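You operate a simulated robot arm through the tools that you are given. There is no shell and no other tool.

The job below is to be done with a simulated robot arm. You get a single attempt, and the scene is never put back.

JOB
Turn the air on and set the clamp pressure to the figure on its card.
Fine: within 0.3 bar on the gauge; free the regulator lock first and lock it again after. Where these are worked on the way, their far stop is far enough and under half their travel is too little: regulator lock.

It is judged by the outcome, as a careful person would: the job done as asked, and still so three seconds after it is handed in. It fails if anything else is knocked over, pushed out of place, dropped, spilled or broken.

ROBOT AND FRAMES
A 7-joint arm with a two-finger parallel gripper, fixed in place. Base frame: the origin is on the floor under the middle of its stand, x ahead of it, y to its left, z up. Units: mm, degrees, N and s.
With the tool pointing down near the work surface it reaches from about 100 to 760 mm from the base axis. Its first joint turns from -143.0 to 143.0 degrees. Payload 3 kg.
The tool frame sits at the grasp point between the pads (the TCP): z along the fingers, y along the line on which they close. The tips reach 30 mm beyond it. The gripper opens to 94 mm. The fingers are 28 mm wide and 10 mm thick; the gripper's body (50 by 96 mm) begins 55 mm behind the TCP.
Orientation is told as [roll, pitch, yaw] about the base's x, y, z axes, in that order, counted from this pose: with the fingers straight down and closing along the base's y, the tool's x points along the base's -x, its y along +y and its z along -z.

CONTROLS
- The arm moves only by the tool servo_tool. Its argument "deltas" is a list of rows, each a list of 7 numbers: the shift along the tool's x, y, z in mm, then the turn, a rotation vector about the tool's x, y, z in degrees, then the opening, from 0 (shut) to 1 (fully open). In form: [[dx, dy, dz, wx, wy, wz, grip], ...]. A call has 1 to 20 rows; each row shifts and turns the commanded pose from where the row before left it, along the tool's axes as they then stand. Rows are played at 5 a second. More than 50 mm and 8.6 degrees between two rows, or a gripper value outside its range, and nothing of the call is played. A pose out of reach is approached as far as the arm can. The call stops where the force on the tool passes 90 N (or 10 N more than at its start, if that is more) or the arm is blocked; 0.2 s more then pass. Each finger travels about 72 mm/s and halts on what it meets, pressing with about 31 N; the grip force reading is that of the motor and also rises with nothing between the fingers. The clock runs only during rows and for 0.2 s after the last one: add rows that do not move to give the fingers time. It gives the time, the measured TCP pose, the force on the tool (base axes), the opening and the grip force at its end, in the units of the frame above (readings bear some noise), with the torque about the TCP (base axes, N m) and any sound that the robot's microphone picked up.
- Cameras (640 x 400 px; columns grow to the right, rows downward): "scene" is fixed at [219.5, -649.4, 1708.9]; the picture's right is [0.82, -0.58, 0.00], its down [-0.29, -0.42, -0.86] and it looks along [0.50, 0.70, -0.51] (base axes); focal length 323 px, centre (320, 200). "wrist" rides on the gripper at [76, 14, -103] in the tool frame; the picture's right is [-0.18, 0.98, 0.00], its down [-0.75, -0.14, -0.64] and it looks along [-0.63, -0.12, 0.77] (tool axes); focal length 243 px, centre (320, 200). There is no depth. A picture from a camera that has moved, and an enlarged one, comes with that camera's place and axes in the base frame and with its lens.
- get_image(camera): a new picture of that camera. No time passes.
- inspect(camera, box): a new picture of the part [left, top, right, bottom] of that camera's present view, enlarged. No time passes.
- sign_off(): hands the job in; it is judged then, once.

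Places have to be worked out from the pictures, the camera data and where the tool is seen. Open the gripper and draw the arm clear of the work before you hand the job in, unless the task says otherwise.

The tools are called as name(argument=value, ...) on one line, values as JSON. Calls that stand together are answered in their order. servo_tool: Moves the arm, as the interface text tells. Its arguments: {"type":"object","properties":{"deltas":{"type":"array","items":{"type":"array","items":{"type":"number"}}}},"required":["deltas"]} The other tools are called the same way: get_image (camera) takes a picture; inspect (camera, box) takes an enlarged picture of a part of a camera's view; sign_off () hands the job in.

At the start:

```text
t: 0.0
ee_pos: [448.3, -39.5, 1359.2]
ee_rot: [0.0, 0.0, 0.1]
force: [-0.4, -0.2, 0.5]
moment: [0.02, 0.03, -0.01]
grip_width: 94.1
grip_force: 0.1
```

scene: 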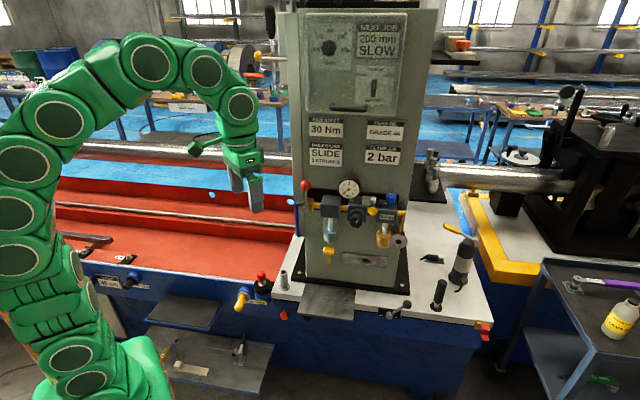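
wrist: 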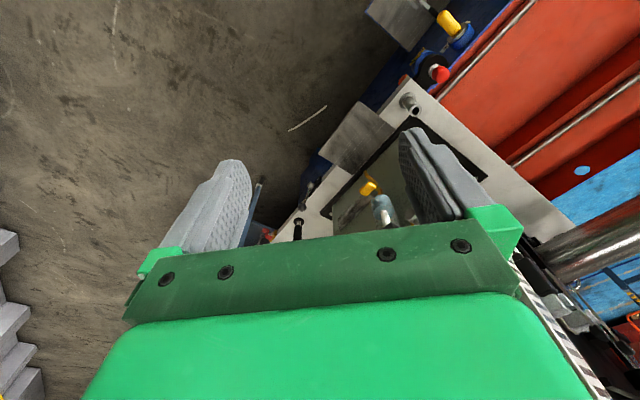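

The scene shows a panel with cards, a gauge, a filter/regulator unit and several levers. I'll look closer at the panel and the air unit.

inspect(camera="scene", box=[290, 160, 420, 280])

inspect(camera="scene", box=[290, 0, 430, 180])

inspect(camera="scene", box=[220, 220, 500, 350])

```text
3.33 times, centred on (355, 220) of scene
camera zoom: at [219.5, -649.4, 1708.9], right [0.82, -0.58, 0.0], down [-0.29, -0.42, -0.86], along [0.5, 0.7, -0.51], focal length 1077 px, centre (203, 133)
```

zoom: 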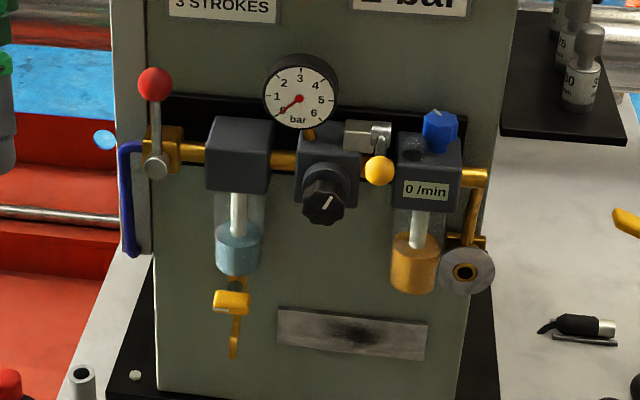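

```text
2.22 times, centred on (360, 90) of scene
camera zoom: at [219.5, -649.4, 1708.9], right [0.82, -0.58, 0.0], down [-0.29, -0.42, -0.86], along [0.5, 0.7, -0.51], focal length 718 px, centre (231, 444)
```

zoom: 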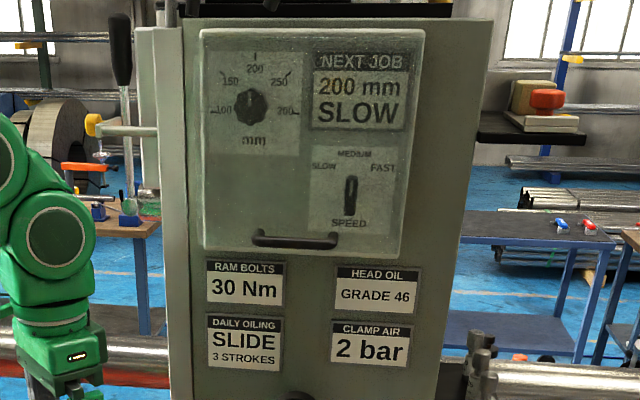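

```text
2.29 times, centred on (360, 285) of scene
camera zoom: at [219.5, -649.4, 1708.9], right [0.82, -0.58, 0.0], down [-0.29, -0.42, -0.86], along [0.5, 0.7, -0.51], focal length 739 px, centre (229, 6)
```

zoom: 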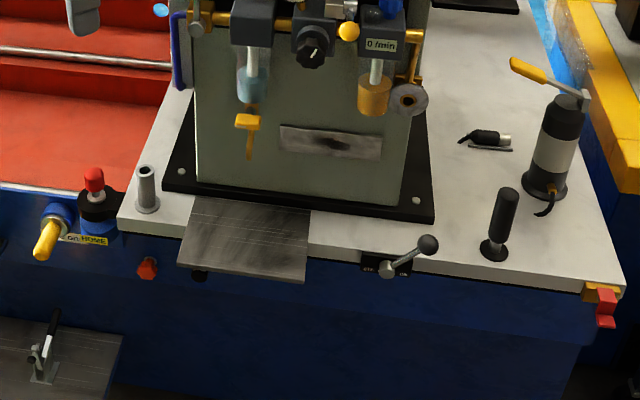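

The card reads CLAMP AIR 2 bar. The air unit has, left to right, a red-ball inlet valve lever, a filter, a regulator with black knob and gauge, a yellow-ball lock beside it, and a lubricator. By triangulation the panel's front faces about (-0.7,-0.7,0) and the regulator knob is near (793,-40,1142). I'll turn the tool to face the panel from a safe distance and look.

servo_tool(deltas=[[0, 0, 0, 0, -8.2, 0, 1], [0, 0, 0, 0, -8.2, 0, 1], [0, 0, 0, 0, -8.2, 0, 1], [0, 0, 0, 0, -8.2, 0, 1], [0, 0, 0, 0, -8.2, 0, 1], [0, 0, 0, 0, -8.2, 0, 1], [0, 0, 0, 0, -8.2, 0, 1], [0, 0, 0, 0, -8.2, 0, 1], [0, 0, 0, 0, -8.2, 0, 1], [0, 0, 0, 0, -8.2, 0, 1], [0, 0, 0, 0, -8.0, 0, 1], [0, 0, 0, -7.5, 0, 0, 1], [0, 0, 0, -7.5, 0, 0, 1], [0, 0, 0, -7.5, 0, 0, 1], [0, 0, 0, -7.5, 0, 0, 1], [0, 0, 0, -7.5, 0, 0, 1], [0, 0, 0, -7.5, 0, 0, 1]])

```text
t: 3.6
ee_pos: [472.7, -45.2, 1396.9]
ee_rot: [7.4, -87.5, 11.2]
force: [1.1, 0.8, -0.1]
moment: [0.03, -0.01, 0.02]
grip_width: 93.8
grip_force: 0.2
out of reach, approached as far as the arm can: row 11, 12, 14, 15, 16, 17
```

Some rows were reported out of reach near this pose. I'll look at where the arm stands.

get_image(camera="scene")

get_image(camera="wrist")

```text
taken
```

scene: 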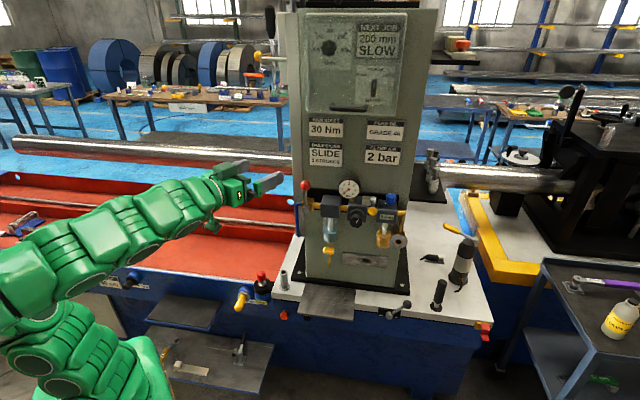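

```text
taken
camera wrist: at [367.1, -65.6, 1325.1], right [-0.31, 0.93, 0.19], down [-0.53, -0.33, 0.78], along [0.79, 0.14, 0.6], focal length 243 px, centre (320, 200)
```

wrist: 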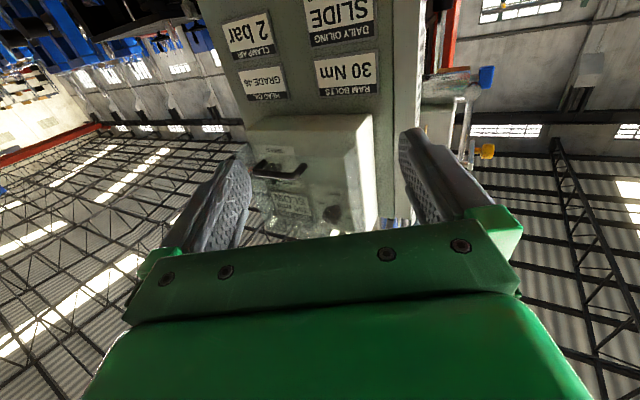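

The arm reached only about 19° of the 45° yaw at this height, seemingly a joint limit. I'll lower the tool by about 200 mm (tool x is down) and see whether the commanded orientation becomes reachable.

servo_tool(deltas=[[40, 0, 0, 0, 0, 0, 1], [40, 0, 0, 0, 0, 0, 1], [40, 0, 0, 0, 0, 0, 1], [40, 0, 0, 0, 0, 0, 1], [40, 0, 0, 0, 0, 0, 1], [0, 0, 0, 0, 0, 0, 1], [0, 0, 0, 0, 0, 0, 1]])

```text
t: 5.2
ee_pos: [527.5, -98.5, 1287.6]
ee_rot: [9.8, -89.1, 13.8]
force: [0.3, -0.4, 0.5]
moment: [0.03, 0.0, 0.0]
grip_width: 93.9
grip_force: 0.2
out of reach, approached as far as the arm can: row 2, 3, 4, 5
```

The arm seems too folded close in, so reach is limited on the near side. I'll shift to the right and outward (tool -y), which is open space in front of the panel.

servo_tool(deltas=[[0, -44, 0, 0, 0, 0, 1], [0, -44, 0, 0, 0, 0, 1], [0, -44, 0, 0, 0, 0, 1], [0, -44, 0, 0, 0, 0, 1], [0, -44, 0, 0, 0, 0, 1], [0, 0, 0, 0, 0, 0, 1], [0, 0, 0, 0, 0, 0, 1]])

get_image(camera="scene")

get_image(camera="wrist")

```text
t: 6.8
ee_pos: [618.6, -299.9, 1285.0]
ee_rot: [10.7, -89.1, 12.7]
force: [-0.1, -1.0, 0.2]
moment: [0.01, -0.01, -0.03]
grip_width: 94.1
grip_force: 0.0
```

```text
taken
```

scene: 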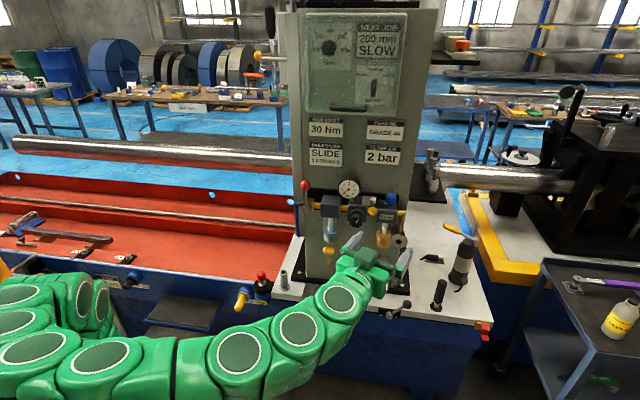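

```text
taken
camera wrist: at [515.7, -328.5, 1210.9], right [-0.39, 0.9, 0.19], down [-0.52, -0.38, 0.76], along [0.76, 0.2, 0.62], focal length 243 px, centre (320, 200)
```

wrist: 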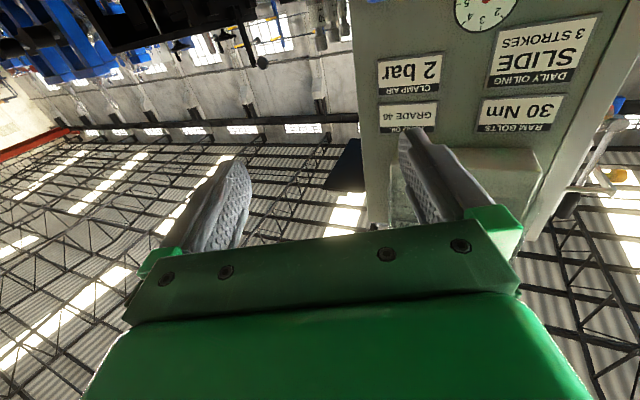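

Commanding from the actual pose works now, with no out-of-reach. I'll finish the yaw to face the panel squarely, then pitch the tool about 40° down so the wrist camera looks level at the air unit.

servo_tool(deltas=[[0, 0, 0, -7.2, 0, 0, 1], [0, 0, 0, -7.2, 0, 0, 1], [0, 0, 0, -7.2, 0, 0, 1], [0, 0, 0, 0, 8, 0, 1], [0, 0, 0, 0, 8, 0, 1], [0, 0, 0, 0, 8, 0, 1], [0, 0, 0, 0, 8, 0, 1], [0, 0, 0, 0, 8, 0, 1], [0, 0, 0, 0, 0, 0, 1]])

get_image(camera="wrist")

```text
t: 8.8
ee_pos: [618.8, -299.6, 1285.3]
ee_rot: [0.7, -49.2, 44.5]
force: [0.6, 0.4, -0.2]
moment: [0.03, 0.01, 0.0]
grip_width: 94.3
grip_force: 0.0
```

```text
taken
camera wrist: at [516.5, -380.7, 1296.0], right [-0.61, 0.78, 0.15], down [0.11, -0.1, 0.99], along [0.79, 0.62, -0.02], focal length 243 px, centre (320, 200)
```

wrist: 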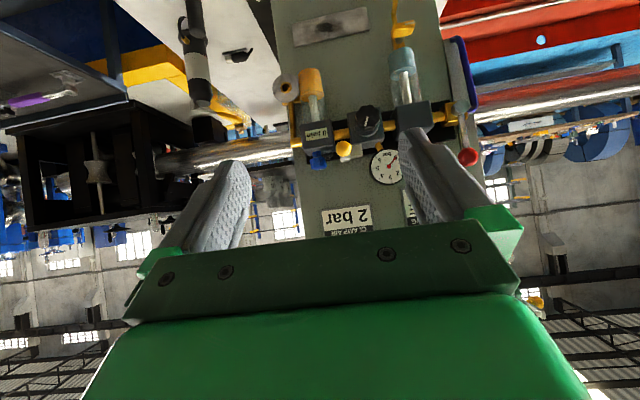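

This gives a clear (upside-down) frontal view of the air unit. I'll move nearer, staying more than 100 mm clear of the unit, for close looks at the valve, knob and lock.

servo_tool(deltas=[[3, 12, 38, 0, 0, 0, 1], [3, 12, 38, 0, 0, 0, 1], [3, 12, 38, 0, 0, 0, 1], [3, 12, 38, 0, 0, 0, 1], [0, 0, 0, 0, 0, 0, 1]])

get_image(camera="wrist")

get_image(camera="scene")

```text
t: 10.0
ee_pos: [658.9, -187.1, 1179.7]
ee_rot: [0.7, -49.4, 44.5]
force: [-0.2, 0.5, -0.5]
moment: [0.0, -0.01, -0.02]
grip_width: 93.9
grip_force: 0.1
```

```text
taken
camera wrist: at [558.8, -268.6, 1189.3], right [-0.61, 0.78, 0.15], down [0.11, -0.1, 0.99], along [0.78, 0.62, -0.02], focal length 243 px, centre (320, 200)
```

wrist: 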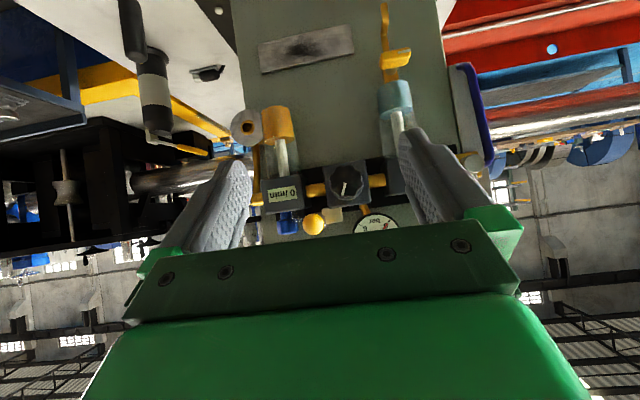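

```text
taken
```

scene: 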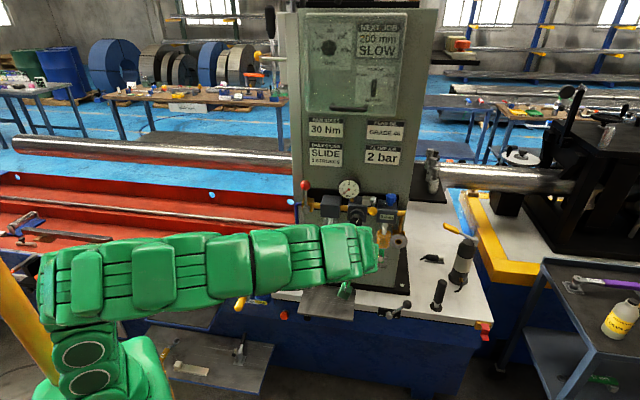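

I'll enlarge the lock, knob and gauge area from here.

inspect(camera="wrist", box=[230, 90, 420, 250])

inspect(camera="scene", box=[335, 170, 415, 235])

```text
2.50 times, centred on (325, 170) of wrist
camera zoom: at [558.8, -268.6, 1189.3], right [-0.61, 0.78, 0.15], down [0.11, -0.1, 0.99], along [0.78, 0.62, -0.02], focal length 606 px, centre (308, 275)
```

zoom: 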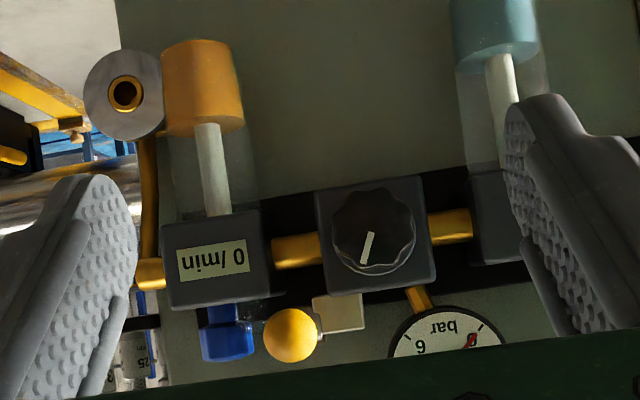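

```text
6.15 times, centred on (375, 202) of scene
camera zoom: at [219.5, -649.4, 1708.9], right [0.82, -0.58, 0.0], down [-0.29, -0.42, -0.86], along [0.5, 0.7, -0.51], focal length 1989 px, centre (-18, 185)
```

zoom: 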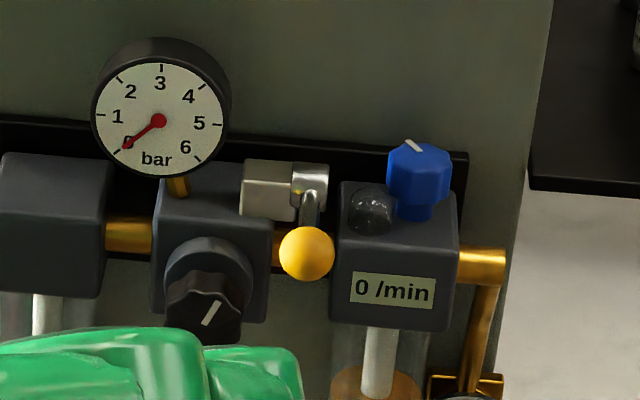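

The lock looks like a lever with a yellow ball sticking straight out on a horizontal pivot beside the regulator, and I place its ball near (793,-100,1210). The knob front is near (768,-60,1167) and the red valve ball near (676,68,1254), with its pivot about 87 mm below. I'll slide left to look at the valve closely.

servo_tool(deltas=[[0, 38, 0, 0, 0, 0, 1], [0, 38, 0, 0, 0, 0, 1], [0, 38, 0, 0, 0, 0, 1], [0, 36, 0, 0, 0, 0, 1], [0, 0, 0, 0, 0, 0, 1]])

get_image(camera="wrist")

inspect(camera="wrist", box=[230, 90, 420, 250])

```text
t: 11.2
ee_pos: [552.7, -84.9, 1180.4]
ee_rot: [0.7, -49.3, 44.4]
force: [0.5, -0.2, 0.5]
moment: [0.0, 0.01, -0.01]
grip_width: 94.0
grip_force: 0.1
```

```text
taken
camera wrist: at [451.7, -165.2, 1190.3], right [-0.61, 0.78, 0.15], down [0.11, -0.1, 0.99], along [0.79, 0.62, -0.02], focal length 243 px, centre (320, 200)
```

wrist: 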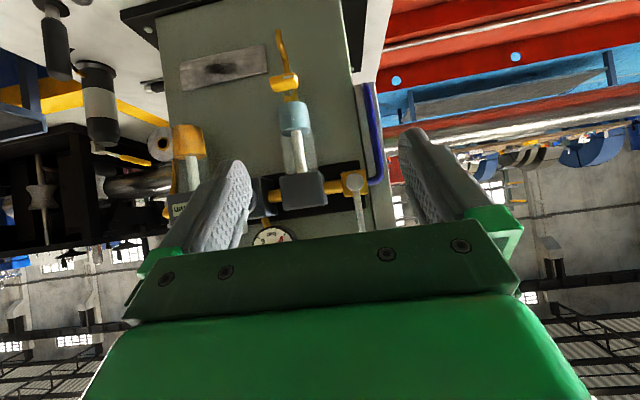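

```text
2.50 times, centred on (325, 170) of wrist
camera zoom: at [451.7, -165.2, 1190.3], right [-0.61, 0.78, 0.15], down [0.11, -0.1, 0.99], along [0.79, 0.62, -0.02], focal length 606 px, centre (308, 275)
```

zoom: 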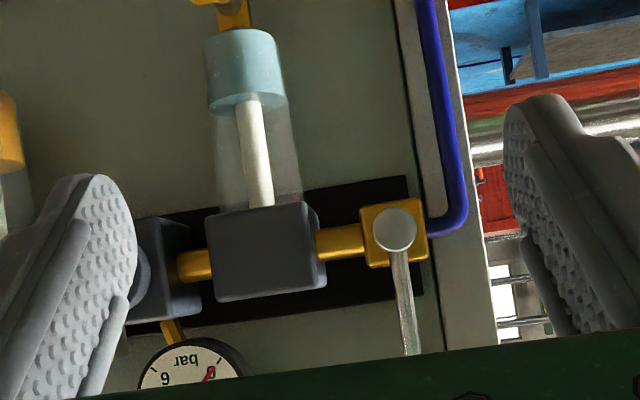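

The valve is a stem on a brass block with the lever straight up (across the pipe), and its lever plane is just ahead of the filter block. I'll level the tool, shut the fingers and take up a place to the left of the red ball, still short of the panel.

servo_tool(deltas=[[0, 0, 0, 0, -8, 0, 0], [0, 0, 0, 0, -8, 0, 0], [0, 0, 0, 0, -8, 0, 0], [0, 0, 0, 0, -8, 0, 0], [0, 0, 0, 0, -8, 0, 0], [-25, 25, 0, 0, 0, 0, 0], [-25, 25, 0, 0, 0, 0, 0], [-24, 26, 0, 0, 0, 0, 0], [0, 0, 40, 0, 0, 0, 0], [0, 0, 40, 0, 0, 0, 0], [0, 0, 0, 0, 0, 0, 0]])

get_image(camera="wrist")

inspect(camera="scene", box=[240, 140, 400, 260])

```text
t: 13.6
ee_pos: [557.8, 27.5, 1252.5]
ee_rot: [32.5, -89.3, 12.6]
force: [-0.6, 0.2, -1.4]
moment: [0.0, -0.02, 0.0]
grip_width: 0.0
grip_force: 30.8
```

```text
taken
camera wrist: at [473.1, -36.1, 1178.5], right [-0.69, 0.69, 0.19], down [-0.34, -0.55, 0.76], along [0.63, 0.46, 0.62], focal length 243 px, centre (320, 200)
```

wrist: 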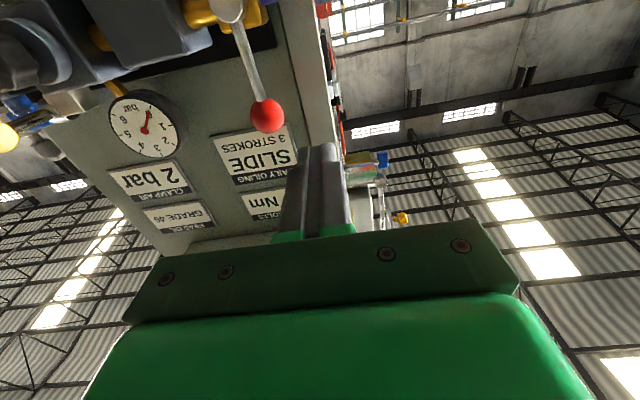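

```text
3.33 times, centred on (320, 200) of scene
camera zoom: at [219.5, -649.4, 1708.9], right [0.82, -0.58, 0.0], down [-0.29, -0.42, -0.86], along [0.5, 0.7, -0.51], focal length 1077 px, centre (320, 200)
```

zoom: 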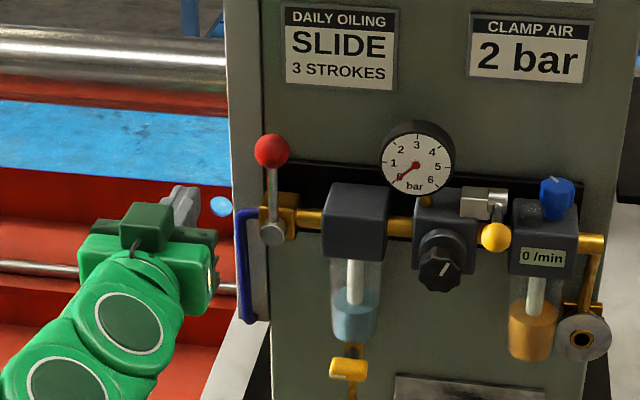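

Refined: the red ball is at about (682,80,1250), radius ~16, and the pivot is at (677,75,1166). In panel coordinates (e into the panel, l to the left) that is e≈535, l≈-426, and my closed fingers are at l≈-375 beside it. I'll advance 100 mm so the tips are level with the ball.

servo_tool(deltas=[[0, 0, 33, 0, 0, 0, 0], [0, 0, 33, 0, 0, 0, 0], [0, 0, 34, 0, 0, 0, 0], [0, 0, 0, 0, 0, 0, 0]])

inspect(camera="scene", box=[240, 140, 400, 260])

get_image(camera="wrist")

```text
t: 14.6
ee_pos: [627.5, 96.7, 1252.2]
ee_rot: [31.3, -89.2, 13.7]
force: [-0.4, 0.0, 0.2]
moment: [0.01, -0.01, 0.01]
grip_width: 0.0
grip_force: 30.6
```

```text
3.33 times, centred on (320, 200) of scene
camera zoom: at [219.5, -649.4, 1708.9], right [0.82, -0.58, 0.0], down [-0.29, -0.42, -0.86], along [0.5, 0.7, -0.51], focal length 1077 px, centre (320, 200)
```

zoom: 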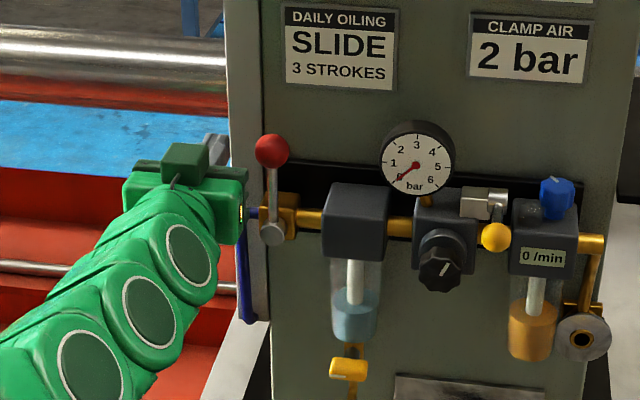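

```text
taken
camera wrist: at [543.2, 33.4, 1177.7], right [-0.69, 0.7, 0.19], down [-0.34, -0.55, 0.76], along [0.63, 0.46, 0.62], focal length 243 px, centre (320, 200)
```

wrist: 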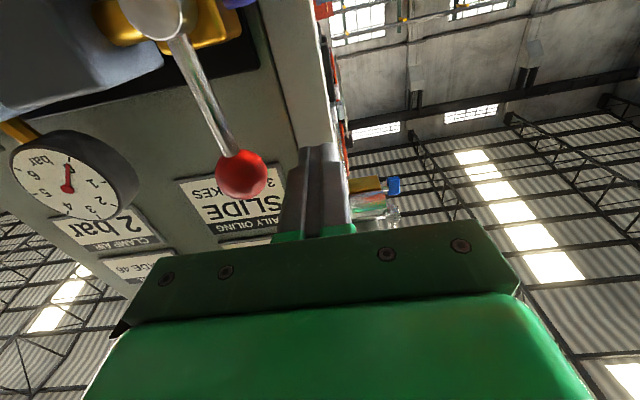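

The fingers are level with the ball, about 25 mm to its left. I'll close the gap and nudge gently to the right in small steps, watching the force.

servo_tool(deltas=[[0, -10, 0, 0, 0, 0, 0], [0, -10, 0, 0, 0, 0, 0], [0, -4, 0, 0, 0, 0, 0], [0, -3, 0, 0, 0, 0, 0], [0, -3, 0, 0, 0, 0, 0], [0, -2, 0, 0, 0, 0, 0]])

inspect(camera="scene", box=[240, 140, 400, 260])

get_image(camera="wrist")

```text
t: 16.0
ee_pos: [647.9, 78.0, 1251.6]
ee_rot: [31.9, -89.2, 13.6]
force: [-41.0, 24.2, -13.8]
moment: [-0.07, 0.41, 0.98]
grip_width: 0.1
grip_force: 31.3
```

```text
3.33 times, centred on (320, 200) of scene
camera zoom: at [219.5, -649.4, 1708.9], right [0.82, -0.58, 0.0], down [-0.29, -0.42, -0.86], along [0.5, 0.7, -0.51], focal length 1077 px, centre (320, 200)
```

zoom: 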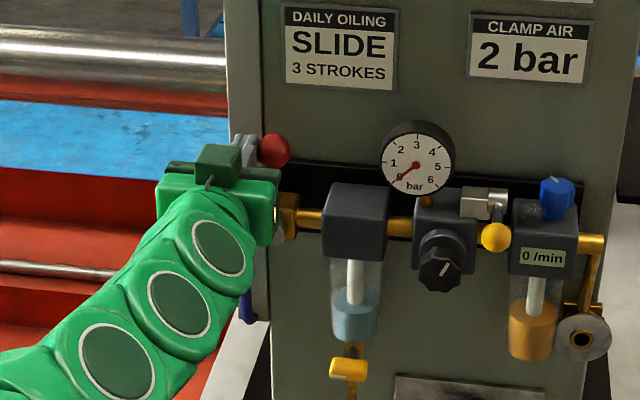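

```text
taken
camera wrist: at [563.7, 14.5, 1178.5], right [-0.7, 0.69, 0.19], down [-0.34, -0.55, 0.76], along [0.63, 0.47, 0.62], focal length 243 px, centre (320, 200)
```

wrist: 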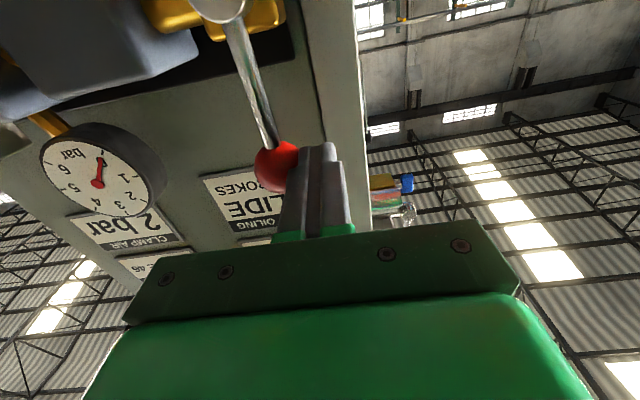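

Pushing right met about 48 N with practically no motion (the ball moved under 2 mm), so that is likely its stop. I'll back off, pass in front of the ball, and try from its right side.

servo_tool(deltas=[[0, 8, 0, 0, 0, 0, 0], [0, 4, -40, 0, 0, 0, 0], [0, 0, -35, 0, 0, 0, 0], [0, -35, 0, 0, 0, 0, 0], [0, -36, 0, 0, 0, 0, 0], [0, 0, 0, 0, 0, 0, 0]])

get_image(camera="wrist")

inspect(camera="scene", box=[240, 140, 400, 260])

```text
t: 17.4
ee_pos: [637.6, -20.7, 1252.6]
ee_rot: [32.1, -89.1, 13.1]
force: [-0.4, 0.0, -0.1]
moment: [0.0, 0.01, -0.02]
grip_width: 0.1
grip_force: 30.4
```

```text
taken
camera wrist: at [553.0, -84.0, 1178.9], right [-0.69, 0.69, 0.19], down [-0.34, -0.55, 0.76], along [0.63, 0.46, 0.62], focal length 243 px, centre (320, 200)
```

wrist: 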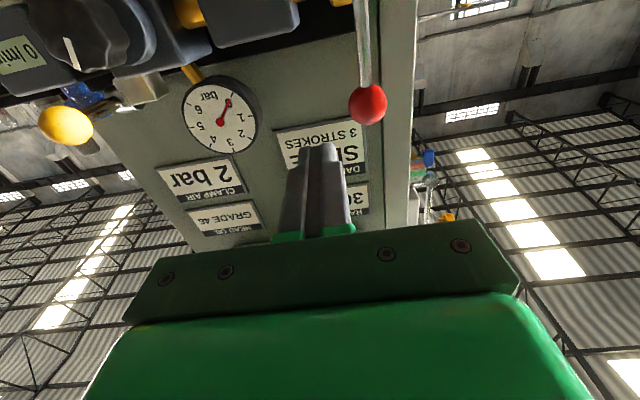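

```text
3.33 times, centred on (320, 200) of scene
camera zoom: at [219.5, -649.4, 1708.9], right [0.82, -0.58, 0.0], down [-0.29, -0.42, -0.86], along [0.5, 0.7, -0.51], focal length 1077 px, centre (320, 200)
```

zoom: 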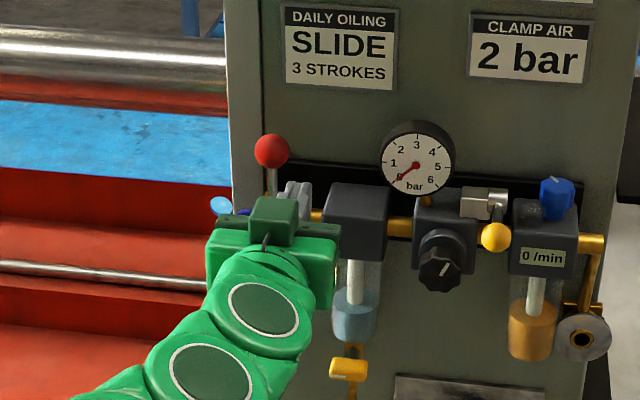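

The ball sprang back to exactly upright, so right was the stop. I'm now at l≈-465 on the ball's right; I'll advance and nudge left.

servo_tool(deltas=[[0, 0, 38, 0, 0, 0, 0], [0, 0, 37, 0, 0, 0, 0], [0, 5, 0, 0, 0, 0, 0], [0, 5, 0, 0, 0, 0, 0], [0, 4, 0, 0, 0, 0, 0], [0, 3, 0, 0, 0, 0, 0], [0, 3, 0, 0, 0, 0, 0]])

get_image(camera="wrist")

inspect(camera="scene", box=[240, 140, 400, 260])

```text
t: 19.0
ee_pos: [677.1, 46.6, 1251.4]
ee_rot: [33.3, -89.2, 11.7]
force: [0.4, -0.6, 0.3]
moment: [-0.01, 0.01, -0.02]
grip_width: 0.0
grip_force: 31.0
```

```text
taken
camera wrist: at [592.6, -16.3, 1177.1], right [-0.69, 0.69, 0.19], down [-0.34, -0.55, 0.76], along [0.63, 0.46, 0.62], focal length 243 px, centre (320, 200)
```

wrist: 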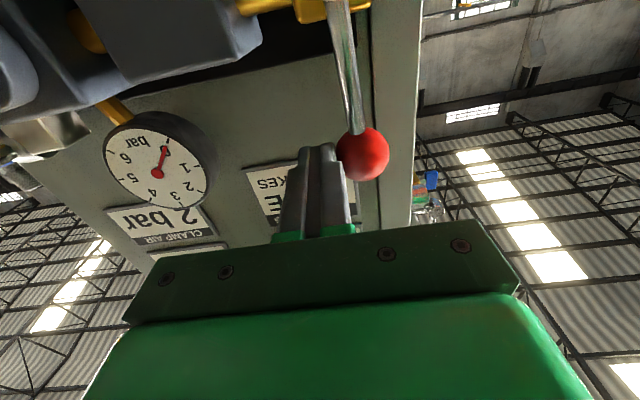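

```text
3.33 times, centred on (320, 200) of scene
camera zoom: at [219.5, -649.4, 1708.9], right [0.82, -0.58, 0.0], down [-0.29, -0.42, -0.86], along [0.5, 0.7, -0.51], focal length 1077 px, centre (320, 200)
```

zoom: 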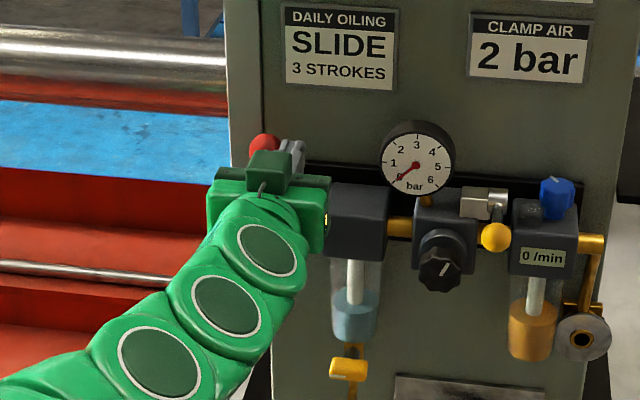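

The ball moved left freely with almost no force, so on is to the left. I'll follow the arc around the pivot, pushing the ball to about 80°, then check.

servo_tool(deltas=[[-2.9, 9.1, 0, 0, 0, 0, 0], [-0.4, 7.5, 0, 0, 0, 0, 0], [-0.4, 7.5, 0, 0, 0, 0, 0], [0.9, 7.5, 0, 0, 0, 0, 0], [0.9, 7.6, 0, 0, 0, 0, 0], [2.1, 7.2, 0, 0, 0, 0, 0], [2.2, 7.2, 0, 0, 0, 0, 0], [3.4, 6.8, 0, 0, 0, 0, 0], [3.4, 6.9, 0, 0, 0, 0, 0], [4.4, 6.2, 0, 0, 0, 0, 0], [4.4, 6.1, 0, 0, 0, 0, 0], [5.5, 5.3, 0, 0, 0, 0, 0], [5.5, 5.3, 0, 0, 0, 0, 0], [6.2, 4.4, 0, 0, 0, 0, 0], [6.2, 4.3, 0, 0, 0, 0, 0]])

get_image(camera="wrist")

inspect(camera="scene", box=[240, 140, 400, 260])

```text
t: 22.2
ee_pos: [605.9, 116.8, 1211.1]
ee_rot: [34.2, -89.1, 11.0]
force: [0.0, 0.7, -0.4]
moment: [-0.02, 0.01, 0.02]
grip_width: 0.0
grip_force: 30.9
```

```text
taken
camera wrist: at [521.9, 53.1, 1137.3], right [-0.69, 0.69, 0.19], down [-0.34, -0.55, 0.76], along [0.63, 0.46, 0.62], focal length 243 px, centre (320, 200)
```

wrist: 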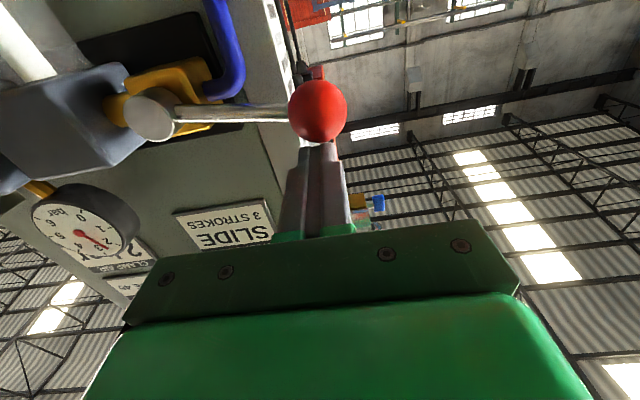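

```text
3.33 times, centred on (320, 200) of scene
camera zoom: at [219.5, -649.4, 1708.9], right [0.82, -0.58, 0.0], down [-0.29, -0.42, -0.86], along [0.5, 0.7, -0.51], focal length 1077 px, centre (320, 200)
```

zoom: 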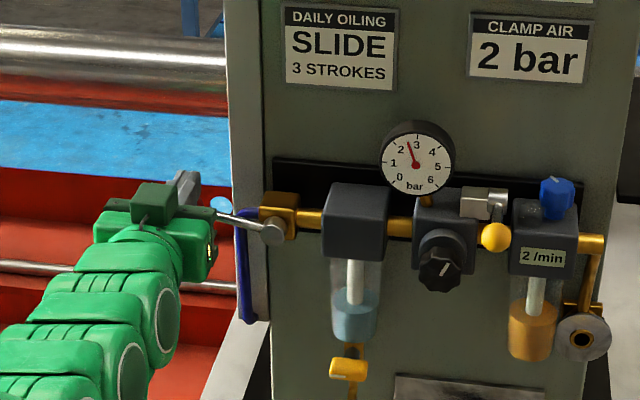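

The air came on: the gauge now reads about 2.6 bar and the oiler 2 /min. I'll push the remaining ~10° gently to its stop.

servo_tool(deltas=[[3.5, 1.8, 0, 0, 0, 0, 0], [3.5, 1.7, 0, 0, 0, 0, 0], [3.5, 1.5, 0, 0, 0, 0, 0], [3.5, 1.4, 0, 0, 0, 0, 0]])

inspect(camera="scene", box=[240, 140, 400, 260])

```text
t: 23.2
ee_pos: [604.6, 112.6, 1200.9]
ee_rot: [33.3, -89.0, 12.3]
force: [0.1, -0.7, -0.8]
moment: [-0.01, 0.01, 0.01]
grip_width: 0.1
grip_force: 30.8
out of reach, approached as far as the arm can: row 2, 4
```

```text
3.33 times, centred on (320, 200) of scene
camera zoom: at [219.5, -649.4, 1708.9], right [0.82, -0.58, 0.0], down [-0.29, -0.42, -0.86], along [0.5, 0.7, -0.51], focal length 1077 px, centre (320, 200)
```

zoom: 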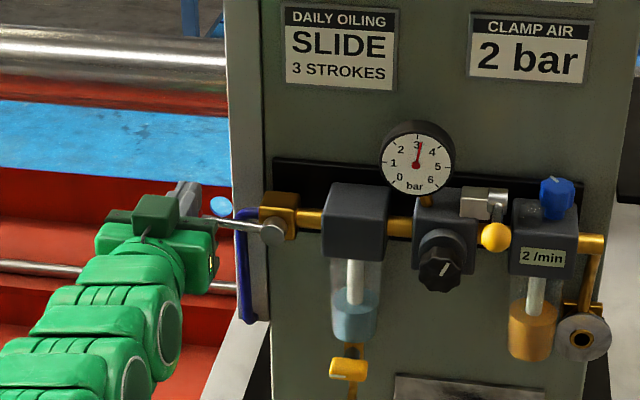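

The gauge rose to about 3.1. Two rows hit the arm's near-side reach, so I'll look at the lever's present angle.

get_image(camera="wrist")

inspect(camera="scene", box=[285, 170, 365, 220])

```text
taken
camera wrist: at [520.5, 49.4, 1127.8], right [-0.7, 0.69, 0.19], down [-0.34, -0.55, 0.76], along [0.63, 0.47, 0.62], focal length 243 px, centre (320, 200)
```

wrist: 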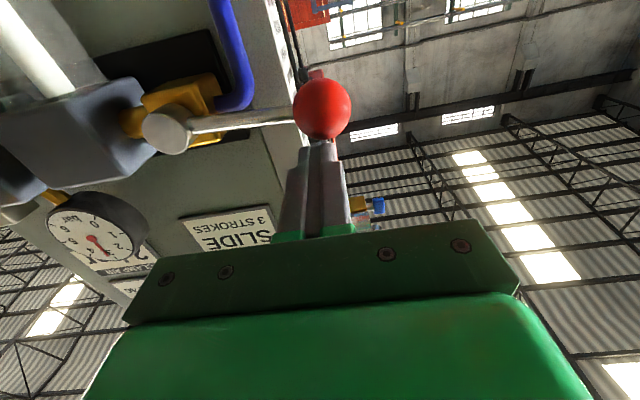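

```text
8.00 times, centred on (325, 195) of scene
camera zoom: at [219.5, -649.4, 1708.9], right [0.82, -0.58, 0.0], down [-0.29, -0.42, -0.86], along [0.5, 0.7, -0.51], focal length 2586 px, centre (280, 240)
```

zoom: 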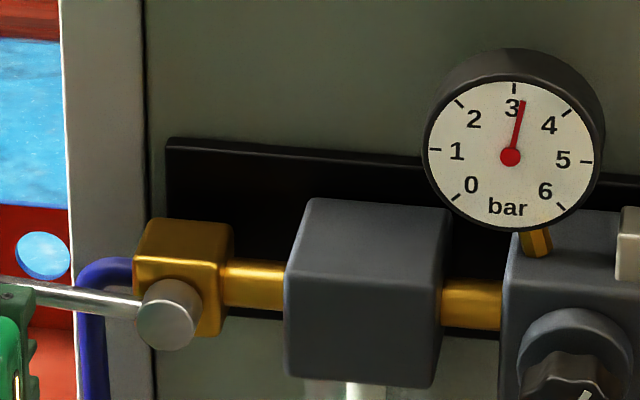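

The lever is nearly parallel to the pipe (about 87–88°) with the gauge at ~3.2. I'll shift toward the pivot, where the arm reaches better, and press the rod lightly down to its stop.

servo_tool(deltas=[[-14, 0, 0, 0, 0, 0, 0], [0, -14, 0, 0, 0, 0, 0], [0, -14, 0, 0, 0, 0, 0], [8, 0, 0, 0, 0, 0, 0], [8, 0, 0, 0, 0, 0, 0], [5, 0, 0, 0, 0, 0, 0], [4, 0, 0, 0, 0, 0, 0]])

inspect(camera="scene", box=[285, 170, 365, 220])

get_image(camera="wrist")

```text
t: 24.8
ee_pos: [623.6, 94.5, 1190.1]
ee_rot: [32.9, -89.2, 12.1]
force: [0.0, 0.1, 0.0]
moment: [0.02, -0.02, -0.01]
grip_width: 0.0
grip_force: 31.1
```

```text
8.00 times, centred on (325, 195) of scene
camera zoom: at [219.5, -649.4, 1708.9], right [0.82, -0.58, 0.0], down [-0.29, -0.42, -0.86], along [0.5, 0.7, -0.51], focal length 2586 px, centre (280, 240)
```

zoom: 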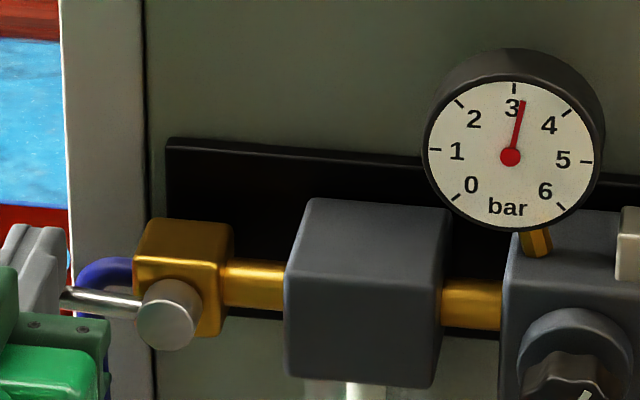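

```text
taken
camera wrist: at [540.0, 30.6, 1116.6], right [-0.69, 0.69, 0.19], down [-0.34, -0.55, 0.76], along [0.63, 0.46, 0.62], focal length 243 px, centre (320, 200)
```

wrist: 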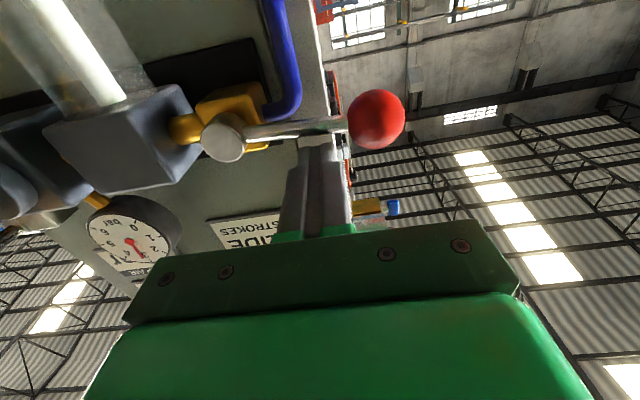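

The gauge holds steady at ~3.2 and the fingers are just above the rod. I'll press down a few millimetres until the stop is felt.

servo_tool(deltas=[[2.5, 0, 0, 0, 0, 0, 0], [2.5, 0, 0, 0, 0, 0, 0], [2, 0, 0, 0, 0, 0, 0]])

```text
t: 25.6
ee_pos: [623.2, 93.9, 1184.2]
ee_rot: [36.9, -89.2, 8.2]
force: [0.0, 1.4, 6.5]
moment: [0.16, -0.14, 0.02]
grip_width: 0.0
grip_force: 31.4
```

A first 6.5 N of contact shows at z=1184. I'll press a little more to see whether it yields or is at its stop.

servo_tool(deltas=[[1.5, 0, 0, 0, 0, 0, 0], [1.5, 0, 0, 0, 0, 0, 0]])

inspect(camera="scene", box=[285, 170, 365, 220])

```text
t: 26.2
ee_pos: [622.4, 94.6, 1183.5]
ee_rot: [52.9, -89.5, -7.7]
force: [22.0, 6.1, 55.3]
moment: [1.21, -1.54, -0.27]
grip_width: 0.1
grip_force: 30.9
```

```text
8.00 times, centred on (325, 195) of scene
camera zoom: at [219.5, -649.4, 1708.9], right [0.82, -0.58, 0.0], down [-0.29, -0.42, -0.86], along [0.5, 0.7, -0.51], focal length 2586 px, centre (280, 240)
```

zoom: 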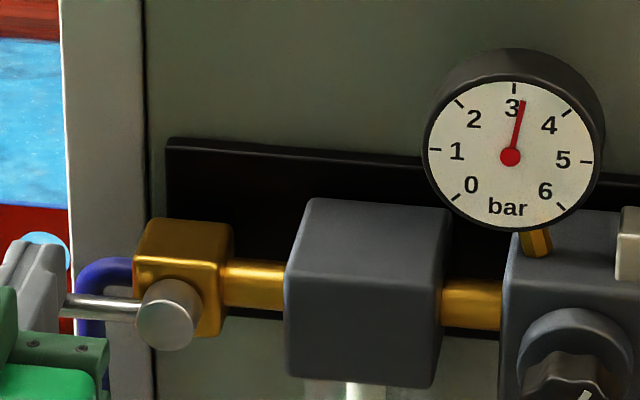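

Force jumped to 55 N with no motion, so the valve is at its open stop. I'll lift off, back away, and slide right to view the lock from front and below.

servo_tool(deltas=[[-8, 0, 0, 0, 0, 0, 0], [-10, 0, 0, 0, 0, 0, 0], [0, 0, -38, 0, 0, 0, 0], [0, 0, -38, 0, 0, 0, 0], [-10, -40, 0, 0, 0, 0, 0], [-10, -40, 0, 0, 0, 0, 0], [-10, -40, 0, 0, 0, 0, 0], [-10, -40, 0, 0, 0, 0, 0], [-6, -40, 0, 0, 0, 0, 0], [0, -40, 0, 0, 0, 0, 0], [0, 0, 0, 0, 0, 0, 0]])

get_image(camera="wrist")

inspect(camera="scene", box=[335, 160, 415, 220])

```text
t: 28.6
ee_pos: [743.4, -129.2, 1242.1]
ee_rot: [32.9, -89.2, 12.2]
force: [-0.2, 0.8, 0.2]
moment: [-0.01, 0.0, -0.01]
grip_width: 0.0
grip_force: 30.5
```

```text
taken
camera wrist: at [658.8, -192.9, 1169.6], right [-0.69, 0.69, 0.19], down [-0.34, -0.55, 0.76], along [0.63, 0.46, 0.62], focal length 243 px, centre (320, 200)
```

wrist: 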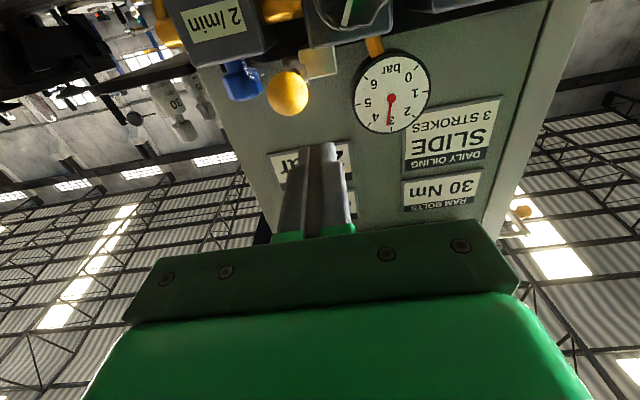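

```text
6.67 times, centred on (375, 190) of scene
camera zoom: at [219.5, -649.4, 1708.9], right [0.82, -0.58, 0.0], down [-0.29, -0.42, -0.86], along [0.5, 0.7, -0.51], focal length 2155 px, centre (-47, 267)
```

zoom: 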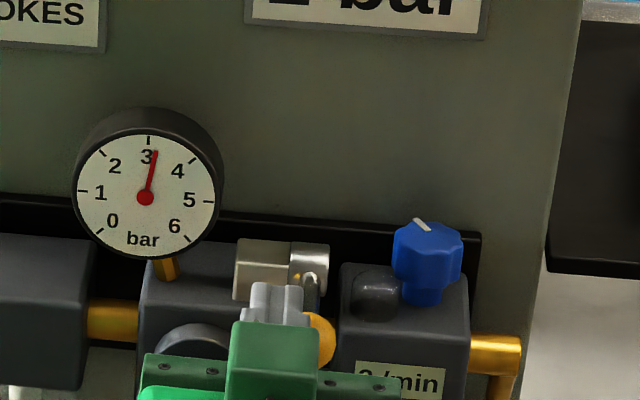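

The gauge sits at about 3.2 bar, and target 2 bar is the upper-left tick. I'll enlarge the lock in the wrist view.

inspect(camera="wrist", box=[200, 0, 380, 140])

inspect(camera="scene", box=[355, 180, 395, 210])

```text
2.86 times, centred on (290, 70) of wrist
camera zoom: at [658.8, -192.9, 1169.6], right [-0.69, 0.69, 0.19], down [-0.34, -0.55, 0.76], along [0.63, 0.46, 0.62], focal length 693 px, centre (406, 571)
```

zoom: 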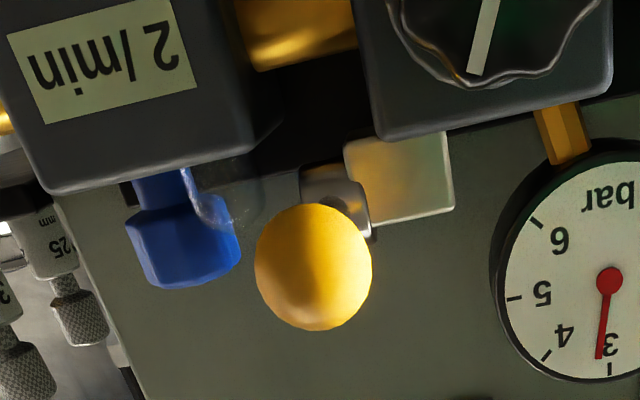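

```text
13.33 times, centred on (375, 195) of scene
camera zoom: at [219.5, -649.4, 1708.9], right [0.82, -0.58, 0.0], down [-0.29, -0.42, -0.86], along [0.5, 0.7, -0.51], focal length 4309 px, centre (-413, 267)
```

zoom: 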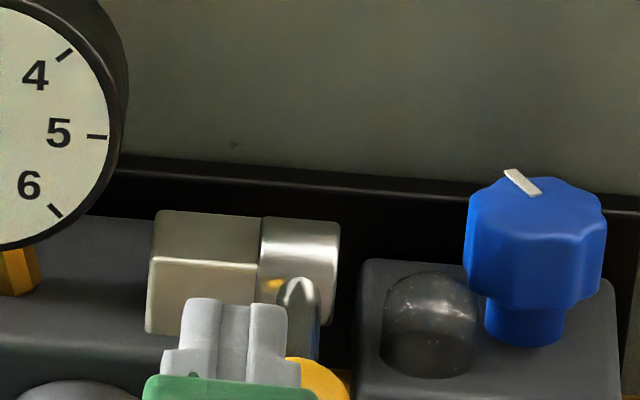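

The lock lever is a rod from a cylinder on the block's right end, sticking forward, so it should swing up or down. I'm just above it; I'll go over the ball and press down gently to test that direction.

servo_tool(deltas=[[-6, -15, 0, 0, 0, 0, 0], [0, 0, 18, 0, 0, 0, 0], [0, 0, 18, 0, 0, 0, 0], [5, 0, 0, 0, 0, 0, 0], [4, 0, 0, 0, 0, 0, 0], [2, 0, 0, 0, 0, 0, 0], [0, 0, 0, 0, 0, 0, 0]])

get_image(camera="wrist")

inspect(camera="scene", box=[335, 160, 415, 220])

```text
t: 30.2
ee_pos: [777.1, -113.3, 1236.6]
ee_rot: [33.3, -89.1, 11.8]
force: [0.0, 0.0, 0.8]
moment: [0.0, 0.01, 0.01]
grip_width: 0.0
grip_force: 30.9
```

```text
taken
camera wrist: at [693.6, -177.9, 1163.2], right [-0.69, 0.69, 0.19], down [-0.34, -0.55, 0.76], along [0.63, 0.46, 0.62], focal length 243 px, centre (320, 200)
```

wrist: 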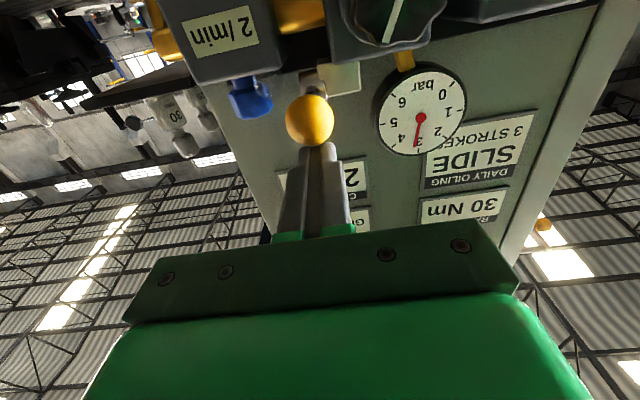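

```text
6.67 times, centred on (375, 190) of scene
camera zoom: at [219.5, -649.4, 1708.9], right [0.82, -0.58, 0.0], down [-0.29, -0.42, -0.86], along [0.5, 0.7, -0.51], focal length 2155 px, centre (-47, 267)
```

zoom: 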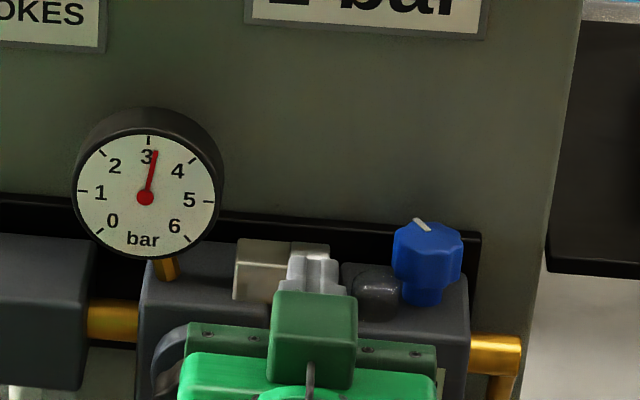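

No contact force yet, with the tips just over the ball. I'll step down in 2 mm rows.

servo_tool(deltas=[[2, 0, 0, 0, 0, 0, 0], [2, 0, 0, 0, 0, 0, 0], [1, 0, 0, 0, 0, 0, 0]])

get_image(camera="wrist")

```text
t: 31.0
ee_pos: [777.1, -115.5, 1234.3]
ee_rot: [37.5, -89.3, 7.5]
force: [14.9, 1.9, 37.0]
moment: [0.59, -0.8, -0.19]
grip_width: 0.0
grip_force: 30.7
```

```text
taken
camera wrist: at [692.8, -178.0, 1160.8], right [-0.69, 0.69, 0.19], down [-0.34, -0.55, 0.76], along [0.63, 0.46, 0.62], focal length 243 px, centre (320, 200)
```

wrist: 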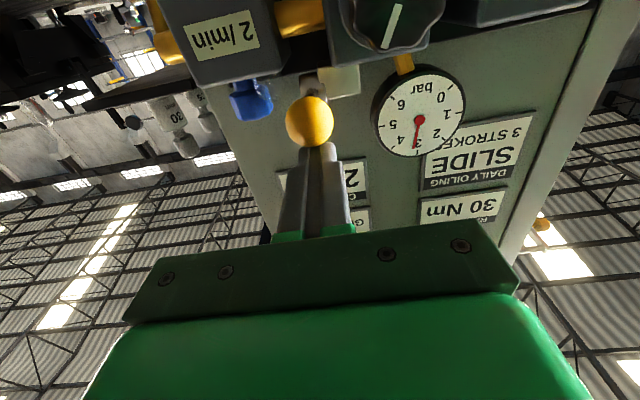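

Down is its stop (37 N with no motion), so the lock lifts upward. I'll back out, drop below the ball and come in underneath.

servo_tool(deltas=[[-6, 0, 0, 0, 0, 0, 0], [0, 0, -25, 0, 0, 0, 0], [0, 0, -25, 0, 0, 0, 0], [34, 0, 0, 0, 0, 0, 0], [34, 0, 0, 0, 0, 0, 0], [0, 0, 0, 0, 0, 0, 0]])

get_image(camera="wrist")

inspect(camera="scene", box=[335, 160, 415, 220])

```text
t: 32.4
ee_pos: [740.4, -150.3, 1171.0]
ee_rot: [32.5, -89.2, 12.5]
force: [0.6, -0.6, -1.2]
moment: [0.04, 0.0, 0.05]
grip_width: 0.0
grip_force: 30.9
```

```text
taken
camera wrist: at [656.4, -213.1, 1097.3], right [-0.69, 0.69, 0.19], down [-0.34, -0.55, 0.76], along [0.63, 0.46, 0.62], focal length 243 px, centre (320, 200)
```

wrist: 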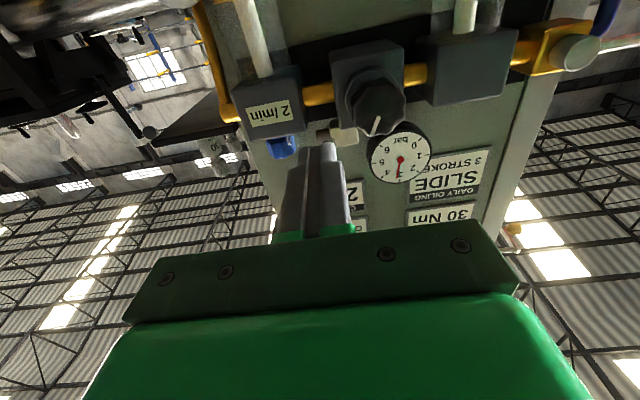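

```text
6.67 times, centred on (375, 190) of scene
camera zoom: at [219.5, -649.4, 1708.9], right [0.82, -0.58, 0.0], down [-0.29, -0.42, -0.86], along [0.5, 0.7, -0.51], focal length 2155 px, centre (-47, 267)
```

zoom: 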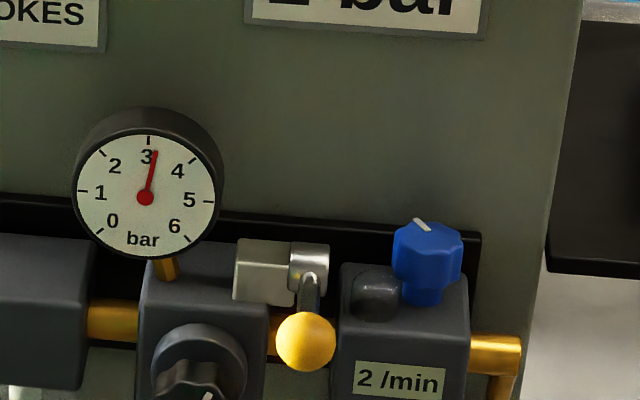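

The way under the ball is open (fingers at l≈-630, knob edge at about -604). I'll advance 53 mm beneath the ball and then lift along its arc in small steps at first.

servo_tool(deltas=[[0, -1, 26, 0, 0, 0, 0], [0, 0, 27, 0, 0, 0, 0], [-5, 0, 0, 0, 0, 0, 0], [-4, 0, 0, 0, 0, 0, 0], [-3, 0, 0, 0, 0, 0, 0], [-3, 0, 0, 0, 0, 0, 0]])

get_image(camera="wrist")

inspect(camera="scene", box=[335, 160, 415, 220])

```text
t: 33.8
ee_pos: [779.2, -113.0, 1186.8]
ee_rot: [33.5, -89.1, 11.6]
force: [0.3, -0.6, -1.8]
moment: [-0.03, 0.02, 0.0]
grip_width: 0.0
grip_force: 30.8
```

```text
taken
camera wrist: at [695.2, -175.9, 1112.5], right [-0.69, 0.69, 0.19], down [-0.34, -0.55, 0.76], along [0.63, 0.46, 0.62], focal length 243 px, centre (320, 200)
```

wrist: 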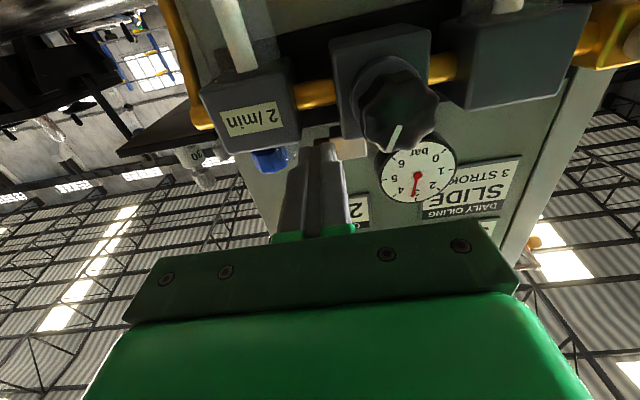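

```text
6.67 times, centred on (375, 190) of scene
camera zoom: at [219.5, -649.4, 1708.9], right [0.82, -0.58, 0.0], down [-0.29, -0.42, -0.86], along [0.5, 0.7, -0.51], focal length 2155 px, centre (-47, 267)
```

zoom: 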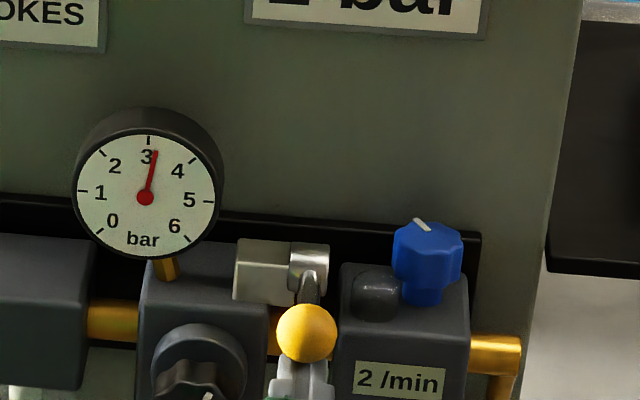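

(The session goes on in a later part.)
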